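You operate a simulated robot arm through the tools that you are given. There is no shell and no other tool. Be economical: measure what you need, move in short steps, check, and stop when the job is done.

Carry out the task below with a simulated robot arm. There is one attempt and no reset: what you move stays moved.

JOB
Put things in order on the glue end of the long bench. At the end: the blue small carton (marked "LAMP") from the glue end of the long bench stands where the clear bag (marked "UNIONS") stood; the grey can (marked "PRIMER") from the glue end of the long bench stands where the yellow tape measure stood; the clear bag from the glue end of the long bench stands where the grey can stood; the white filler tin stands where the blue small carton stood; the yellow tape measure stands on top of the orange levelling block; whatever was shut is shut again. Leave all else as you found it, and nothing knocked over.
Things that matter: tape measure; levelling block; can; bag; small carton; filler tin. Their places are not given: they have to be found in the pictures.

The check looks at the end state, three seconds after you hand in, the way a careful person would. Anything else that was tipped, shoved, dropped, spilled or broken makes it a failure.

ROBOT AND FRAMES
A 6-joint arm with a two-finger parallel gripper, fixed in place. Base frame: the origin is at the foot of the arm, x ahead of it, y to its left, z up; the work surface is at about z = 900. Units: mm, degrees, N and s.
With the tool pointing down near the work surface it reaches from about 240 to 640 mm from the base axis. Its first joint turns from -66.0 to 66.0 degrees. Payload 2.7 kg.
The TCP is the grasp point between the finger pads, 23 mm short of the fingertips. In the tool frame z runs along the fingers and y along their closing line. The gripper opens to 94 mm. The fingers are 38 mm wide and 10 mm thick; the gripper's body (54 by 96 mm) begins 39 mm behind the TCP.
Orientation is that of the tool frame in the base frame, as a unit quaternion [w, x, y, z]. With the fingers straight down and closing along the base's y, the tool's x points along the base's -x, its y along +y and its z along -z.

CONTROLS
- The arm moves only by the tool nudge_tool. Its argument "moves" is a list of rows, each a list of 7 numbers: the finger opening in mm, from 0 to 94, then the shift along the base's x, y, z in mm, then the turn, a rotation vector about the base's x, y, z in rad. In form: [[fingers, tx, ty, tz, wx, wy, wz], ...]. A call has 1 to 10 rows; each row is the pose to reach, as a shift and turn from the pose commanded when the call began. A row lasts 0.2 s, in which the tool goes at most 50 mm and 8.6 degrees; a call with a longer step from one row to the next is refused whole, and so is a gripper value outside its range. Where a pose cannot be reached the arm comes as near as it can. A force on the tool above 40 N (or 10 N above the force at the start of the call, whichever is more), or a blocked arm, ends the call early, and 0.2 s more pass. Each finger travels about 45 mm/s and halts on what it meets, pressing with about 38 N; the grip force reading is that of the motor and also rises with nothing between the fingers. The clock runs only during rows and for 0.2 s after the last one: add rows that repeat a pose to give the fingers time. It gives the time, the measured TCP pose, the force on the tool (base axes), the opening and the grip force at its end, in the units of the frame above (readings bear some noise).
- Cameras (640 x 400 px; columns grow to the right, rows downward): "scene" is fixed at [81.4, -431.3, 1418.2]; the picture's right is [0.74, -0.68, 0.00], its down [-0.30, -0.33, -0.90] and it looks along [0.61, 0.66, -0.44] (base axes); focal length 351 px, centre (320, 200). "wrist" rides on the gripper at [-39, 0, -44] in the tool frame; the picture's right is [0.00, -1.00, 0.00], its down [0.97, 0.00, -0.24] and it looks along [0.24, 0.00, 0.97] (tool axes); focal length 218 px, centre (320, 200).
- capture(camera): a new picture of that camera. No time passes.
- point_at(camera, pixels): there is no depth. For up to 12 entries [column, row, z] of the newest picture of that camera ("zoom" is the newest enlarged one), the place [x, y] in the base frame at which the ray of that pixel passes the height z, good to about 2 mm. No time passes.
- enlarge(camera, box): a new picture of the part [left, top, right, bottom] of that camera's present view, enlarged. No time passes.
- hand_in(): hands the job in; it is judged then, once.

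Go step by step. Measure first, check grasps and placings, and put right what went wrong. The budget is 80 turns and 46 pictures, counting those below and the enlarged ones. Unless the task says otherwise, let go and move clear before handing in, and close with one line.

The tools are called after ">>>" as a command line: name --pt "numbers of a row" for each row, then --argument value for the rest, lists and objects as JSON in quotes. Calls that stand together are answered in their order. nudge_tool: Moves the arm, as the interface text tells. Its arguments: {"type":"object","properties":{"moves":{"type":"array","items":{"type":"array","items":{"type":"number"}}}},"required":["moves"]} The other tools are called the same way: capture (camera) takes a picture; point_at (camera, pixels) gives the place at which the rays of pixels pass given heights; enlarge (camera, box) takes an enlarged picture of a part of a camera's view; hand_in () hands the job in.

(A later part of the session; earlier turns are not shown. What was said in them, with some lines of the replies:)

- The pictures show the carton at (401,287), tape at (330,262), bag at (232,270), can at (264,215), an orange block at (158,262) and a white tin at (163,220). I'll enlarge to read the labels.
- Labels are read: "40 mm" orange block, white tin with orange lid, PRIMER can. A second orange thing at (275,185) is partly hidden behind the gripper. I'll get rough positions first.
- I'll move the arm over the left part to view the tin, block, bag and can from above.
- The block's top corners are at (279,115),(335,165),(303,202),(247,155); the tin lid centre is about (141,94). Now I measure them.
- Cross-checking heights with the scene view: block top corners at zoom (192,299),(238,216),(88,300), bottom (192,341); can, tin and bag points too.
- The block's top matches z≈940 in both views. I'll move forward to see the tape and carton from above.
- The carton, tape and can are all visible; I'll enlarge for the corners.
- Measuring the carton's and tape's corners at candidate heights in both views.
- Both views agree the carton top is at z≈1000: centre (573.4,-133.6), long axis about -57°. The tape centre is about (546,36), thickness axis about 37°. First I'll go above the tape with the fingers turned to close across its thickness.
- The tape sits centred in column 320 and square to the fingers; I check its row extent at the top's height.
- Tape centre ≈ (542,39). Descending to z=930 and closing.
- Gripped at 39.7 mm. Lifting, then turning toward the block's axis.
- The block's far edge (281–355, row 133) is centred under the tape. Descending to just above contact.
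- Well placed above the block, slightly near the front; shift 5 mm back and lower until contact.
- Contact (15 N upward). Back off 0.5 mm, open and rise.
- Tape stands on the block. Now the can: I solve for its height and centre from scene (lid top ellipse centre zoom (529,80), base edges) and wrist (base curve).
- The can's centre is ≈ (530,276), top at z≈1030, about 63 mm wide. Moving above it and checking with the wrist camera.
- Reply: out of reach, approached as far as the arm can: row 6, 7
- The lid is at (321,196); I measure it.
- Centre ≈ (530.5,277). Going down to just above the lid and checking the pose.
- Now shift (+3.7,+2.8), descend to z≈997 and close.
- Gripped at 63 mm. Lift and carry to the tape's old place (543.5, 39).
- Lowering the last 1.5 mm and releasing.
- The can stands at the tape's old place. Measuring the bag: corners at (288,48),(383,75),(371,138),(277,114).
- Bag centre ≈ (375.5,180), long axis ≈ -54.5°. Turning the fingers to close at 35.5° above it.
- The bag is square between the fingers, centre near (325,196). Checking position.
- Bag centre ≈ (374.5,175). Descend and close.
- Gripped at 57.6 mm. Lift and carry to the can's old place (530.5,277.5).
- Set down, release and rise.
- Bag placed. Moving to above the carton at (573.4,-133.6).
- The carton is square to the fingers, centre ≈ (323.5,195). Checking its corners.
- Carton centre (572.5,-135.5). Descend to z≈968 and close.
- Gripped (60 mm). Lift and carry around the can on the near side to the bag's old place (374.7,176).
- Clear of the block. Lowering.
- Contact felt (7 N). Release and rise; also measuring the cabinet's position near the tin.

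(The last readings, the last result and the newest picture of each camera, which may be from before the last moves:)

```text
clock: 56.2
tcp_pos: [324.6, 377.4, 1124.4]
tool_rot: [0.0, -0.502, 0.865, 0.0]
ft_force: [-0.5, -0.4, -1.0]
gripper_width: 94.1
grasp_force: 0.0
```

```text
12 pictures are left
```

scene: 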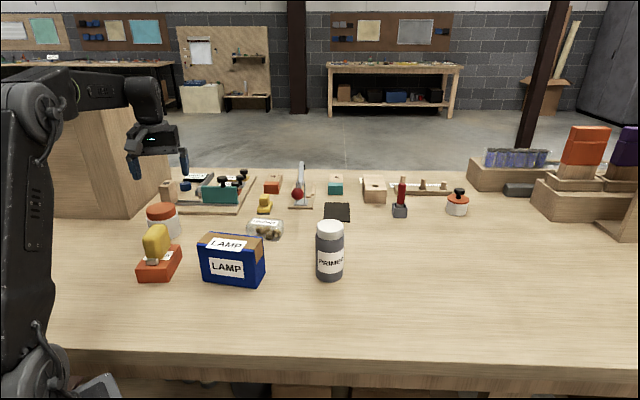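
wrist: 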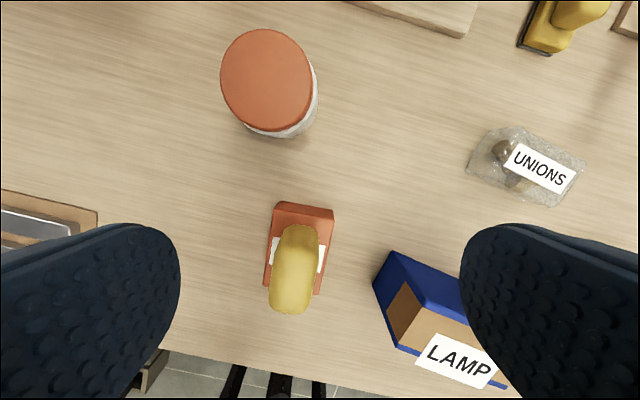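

Carton placed well; cabinet is ≥150 mm from the tin. Locating the tin: wrist lid-top centre (267,80), scene lid-top centre ≈ (161,210).

>>> point_at --camera "wrist" --pixels '[[267, 80, 970], [267, 80, 980], [267, 80, 990], [221, 80, 980], [313, 80, 980], [267, 29, 980], [267, 131, 980], [290, 138, 900], [317, 95, 900]]'

>>> enlarge --camera "scene" --box '[120, 180, 220, 260]'

```text
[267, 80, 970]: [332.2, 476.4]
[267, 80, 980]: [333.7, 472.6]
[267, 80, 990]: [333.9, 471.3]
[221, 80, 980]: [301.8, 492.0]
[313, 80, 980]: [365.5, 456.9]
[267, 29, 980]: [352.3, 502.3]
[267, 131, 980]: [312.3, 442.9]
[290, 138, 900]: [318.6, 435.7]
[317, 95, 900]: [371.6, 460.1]
```

```text
5.00 times, centred on (170, 220) of scene
```

zoom: 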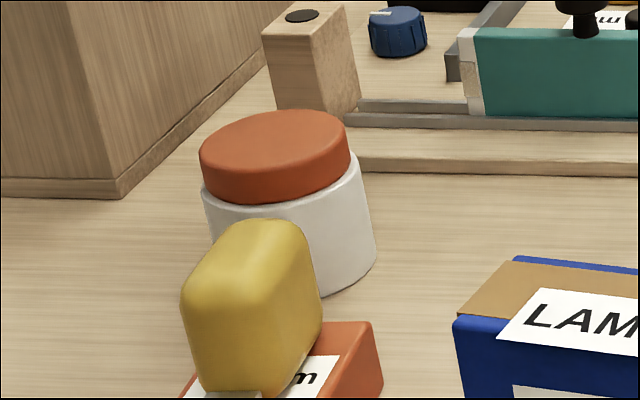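

>>> point_at --camera "zoom" --pixels '[[273, 143, 975], [273, 143, 985], [273, 143, 995], [205, 195, 955], [360, 158, 955], [220, 275, 905], [375, 250, 905]]'

```text
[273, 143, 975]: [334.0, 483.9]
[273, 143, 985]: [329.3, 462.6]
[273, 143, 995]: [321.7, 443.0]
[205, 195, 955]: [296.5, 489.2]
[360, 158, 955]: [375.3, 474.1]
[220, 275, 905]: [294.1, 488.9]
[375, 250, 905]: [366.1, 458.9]
```

Tin: lid top z≈980, centre ≈ (333,474), about 80 mm wide. Moving above for fine centring.

>>> nudge_tool --pt "94 3 35 0 0 0 0" --pt "94 6 70 0 0 0 0" --pt "94 8.5 97.5 0 0 0 0" --pt "94 8.5 97.5 -40 0 0 0" --pt "94 8.5 97.5 -70 0 0 0" --pt "94 8.5 97.5 -70 0 0 0"

>>> capture --camera "wrist"

```text
clock: 57.6
tcp_pos: [334.8, 475.0, 1054.0]
tool_rot: [0.002, -0.501, 0.865, 0.0]
ft_force: [-1.5, -0.4, 0.4]
gripper_width: 93.9
grasp_force: 0.1
```

```text
10 pictures are left
```

wrist: 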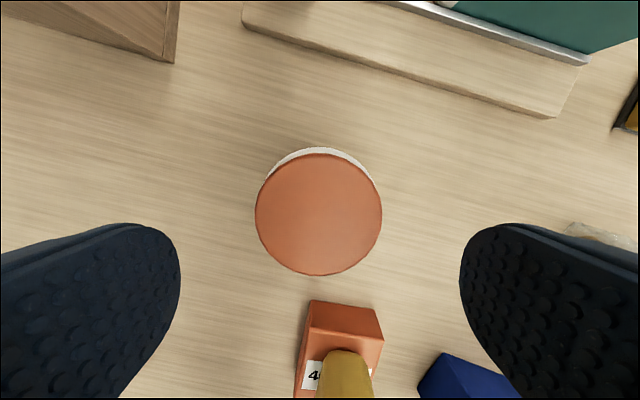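

The lid spans columns 256–382 (centre 319), rows 152–275; measuring.

>>> point_at --camera "wrist" --pixels '[[319, 213, 980], [256, 213, 980], [382, 213, 980], [319, 152, 980], [319, 275, 980]]'

```text
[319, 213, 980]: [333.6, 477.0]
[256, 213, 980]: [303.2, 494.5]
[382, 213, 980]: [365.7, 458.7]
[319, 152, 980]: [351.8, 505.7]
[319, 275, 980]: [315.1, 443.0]
```

Centred. Descend to z≈950 and close.

>>> nudge_tool --pt "94 0 0 -35 0 0 0" --pt "94 0 0 -60 0 0 0" --pt "94 0 0 -85 0 0 0" --pt "94 0 0 -104 0 0 0" --pt "94 0 0 -104 0 0 0"

>>> nudge_tool --pt "80 0 0 0 0 0 0" --pt "70 0 0 0 0 0 0" --pt "65 0 0 0 0 0 0" --pt "65 0 0 0 0 0 0" --pt "65 0 0 0 0 0 0"

>>> enlarge --camera "scene" --box '[110, 170, 230, 260]'

```text
clock: 58.8
tcp_pos: [332.0, 473.1, 949.8]
tool_rot: [0.002, -0.501, 0.865, 0.001]
ft_force: [0.7, -0.9, 0.3]
gripper_width: 94.4
grasp_force: 0.0
```

```text
clock: 60.0
tcp_pos: [332.3, 473.5, 948.4]
tool_rot: [0.001, -0.501, 0.866, 0.0]
ft_force: [0.4, 0.8, -0.1]
gripper_width: 79.0
grasp_force: 38.2
```

```text
4.44 times, centred on (170, 215) of scene
```

zoom: 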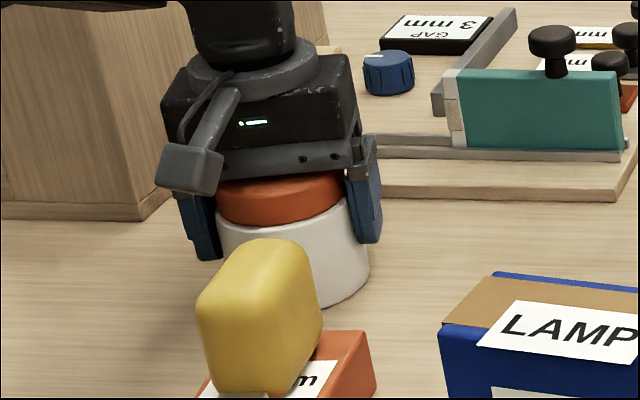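

Gripped at 79 mm. Lift above everything and carry to the carton's old place.

>>> nudge_tool --pt "65 0 0 25 0 0 0" --pt "65 0 0 65 0 0 0" --pt "65 0 0 110 0 0 0" --pt "65 0 0 150 0 0 0" --pt "65 10 -20 155 0 0 -0.07" --pt "65 25 -60 155 0 0 -0.14" --pt "65 40 -100 155 0 0 -0.21" --pt "65 55 -143 155 0 0 -0.28" --pt "65 70 -186 155 0 0 -0.35" --pt "65 85 -229 155 0 0 -0.42"

>>> nudge_tool --pt "65 15 -43 0 0 0 -0.07" --pt "65 30 -86 0 0 0 -0.14" --pt "65 45 -129 0 0 0 -0.21" --pt "65 65 -172 0 0 0 -0.28" --pt "65 85 -215 0 0 0 -0.28" --pt "65 105 -258 0 0 0 -0.28" --pt "65 125 -300 0 0 0 -0.28" --pt "65 140 -340 0 0 0 -0.28" --pt "65 154 -380 0 0 0 -0.28" --pt "65 154 -380 0 0 0 -0.28"

>>> capture --camera "scene"

```text
clock: 62.2
tcp_pos: [420.3, 245.6, 1104.8]
tool_rot: [0.001, -0.31, 0.951, 0.001]
ft_force: [0.8, -0.7, -3.8]
gripper_width: 79.3
grasp_force: 38.1
```

```text
clock: 64.4
tcp_pos: [572.8, -133.4, 1105.9]
tool_rot: [0.0, -0.173, 0.985, 0.001]
ft_force: [-0.5, 0.5, -2.9]
gripper_width: 79.1
grasp_force: 38.6
```

```text
8 pictures are left
```

scene: 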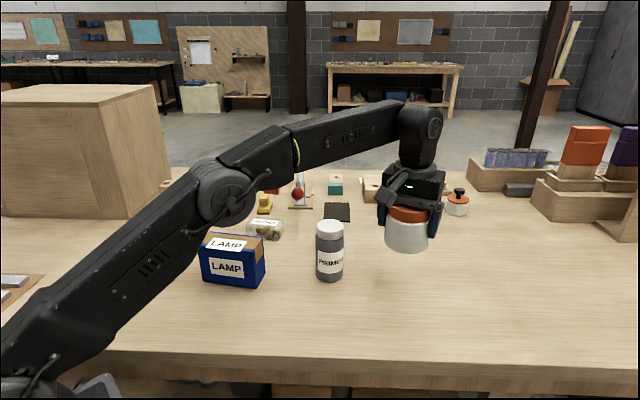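

Above the target. Descending.

>>> nudge_tool --pt "65 0 -1 -40 0 0 0" --pt "65 0 -1 -80 0 0 0" --pt "65 0 -1 -120 0 0 0" --pt "65 0 -1 -145 0 0 0" --pt "65 0 -1 -153 0 0 0" --pt "65 0 -1 -154.5 0 0 0" --pt "65 0 -1 -154.5 0 0 0"

>>> enlarge --camera "scene" --box '[300, 210, 480, 330]'

```text
clock: 66.0
tcp_pos: [573.0, -134.9, 950.1]
tool_rot: [0.001, -0.174, 0.985, 0.0]
ft_force: [-0.1, 0.1, -3.3]
gripper_width: 79.7
grasp_force: 38.7
```

```text
3.33 times, centred on (390, 270) of scene
```

zoom: 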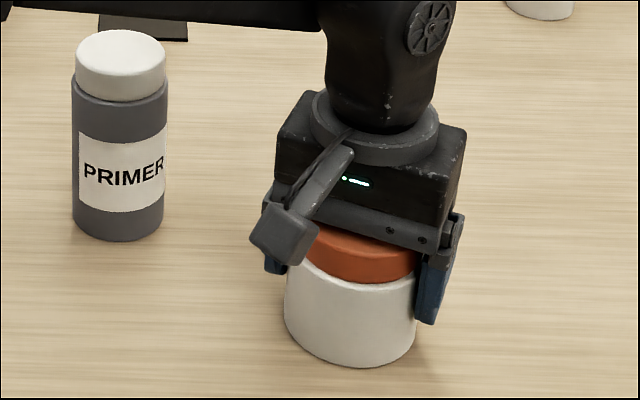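

No contact yet (-3.3 N is the tin's weight). Lowering in small steps.

>>> nudge_tool --pt "65 0 0 -0.5 0 0 0" --pt "65 0 0 -1 0 0 0" --pt "65 0 0 -1.3 0 0 0" --pt "65 0 0 -1.3 0 0 0"

```text
clock: 67.0
tcp_pos: [572.6, -136.0, 949.0]
tool_rot: [0.001, -0.173, 0.985, 0.0]
ft_force: [-2.0, -1.6, 2.1]
gripper_width: 79.2
grasp_force: 38.5
```

Contact made. Release, rise and move clear.

>>> nudge_tool --pt "80 0 0 0 0 0 0" --pt "88 0 0 0 0 0 0" --pt "94 0 0 0 0 0 0" --pt "94 0 0 0 0 0 0" --pt "94 0 0 30 0 0 0" --pt "94 0 0 70 0 0 0" --pt "94 0 0 115 0 0 0" --pt "94 0 0 160 0 0 0" --pt "94 -30 10 190 0 0 0" --pt "94 -70 20 210 0 0 0"

>>> nudge_tool --pt "94 -40 15 10 0 0 0" --pt "94 -80 30 20 0 0 0" --pt "94 -120 60 30 0 0 0" --pt "94 -120 95 30 0 0 0" --pt "94 -120 95 30 0 0 0"

>>> capture --camera "scene"

>>> enlarge --camera "scene" --box '[120, 160, 480, 340]'

```text
clock: 69.2
tcp_pos: [500.9, -116.4, 1161.1]
tool_rot: [0.001, -0.174, 0.985, 0.0]
ft_force: [0.7, 0.4, 0.3]
gripper_width: 94.0
grasp_force: 0.1
```

```text
refused: row 3 steps farther than a row can; nothing moved
```

```text
6 pictures are left
```

scene: 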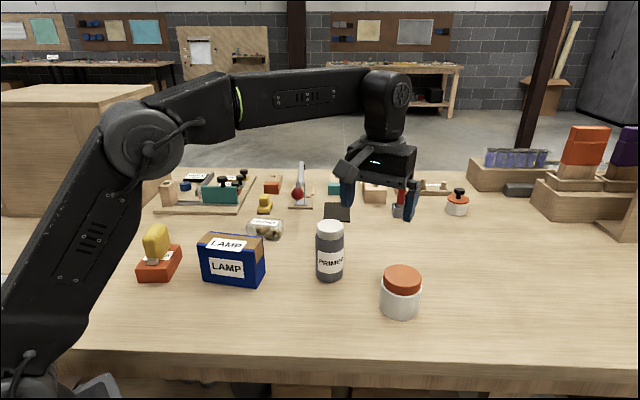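

```text
1.78 times, centred on (300, 250) of scene
```

zoom: 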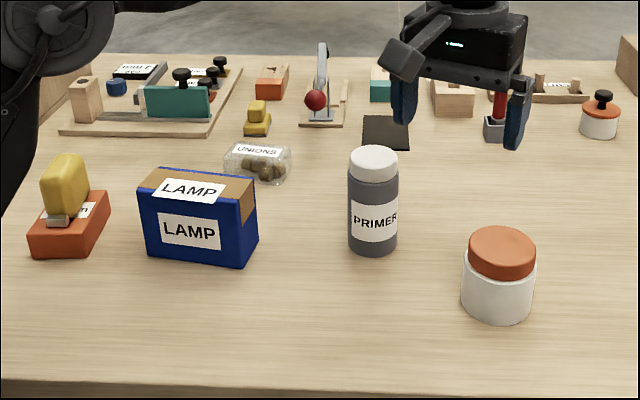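

The final pictures show the tape on the block and the carton, can, bag and tin standing upright in their new places, lids on. The refused last move only meant to take the arm farther off, and it is already clear at z≈1161, so I hand in.

>>> hand_in

```text
The job is handed in.
```

The job is handed in: all five items stand upright in their new places, with the tape measure on the orange block, the lids still on and the arm clear.
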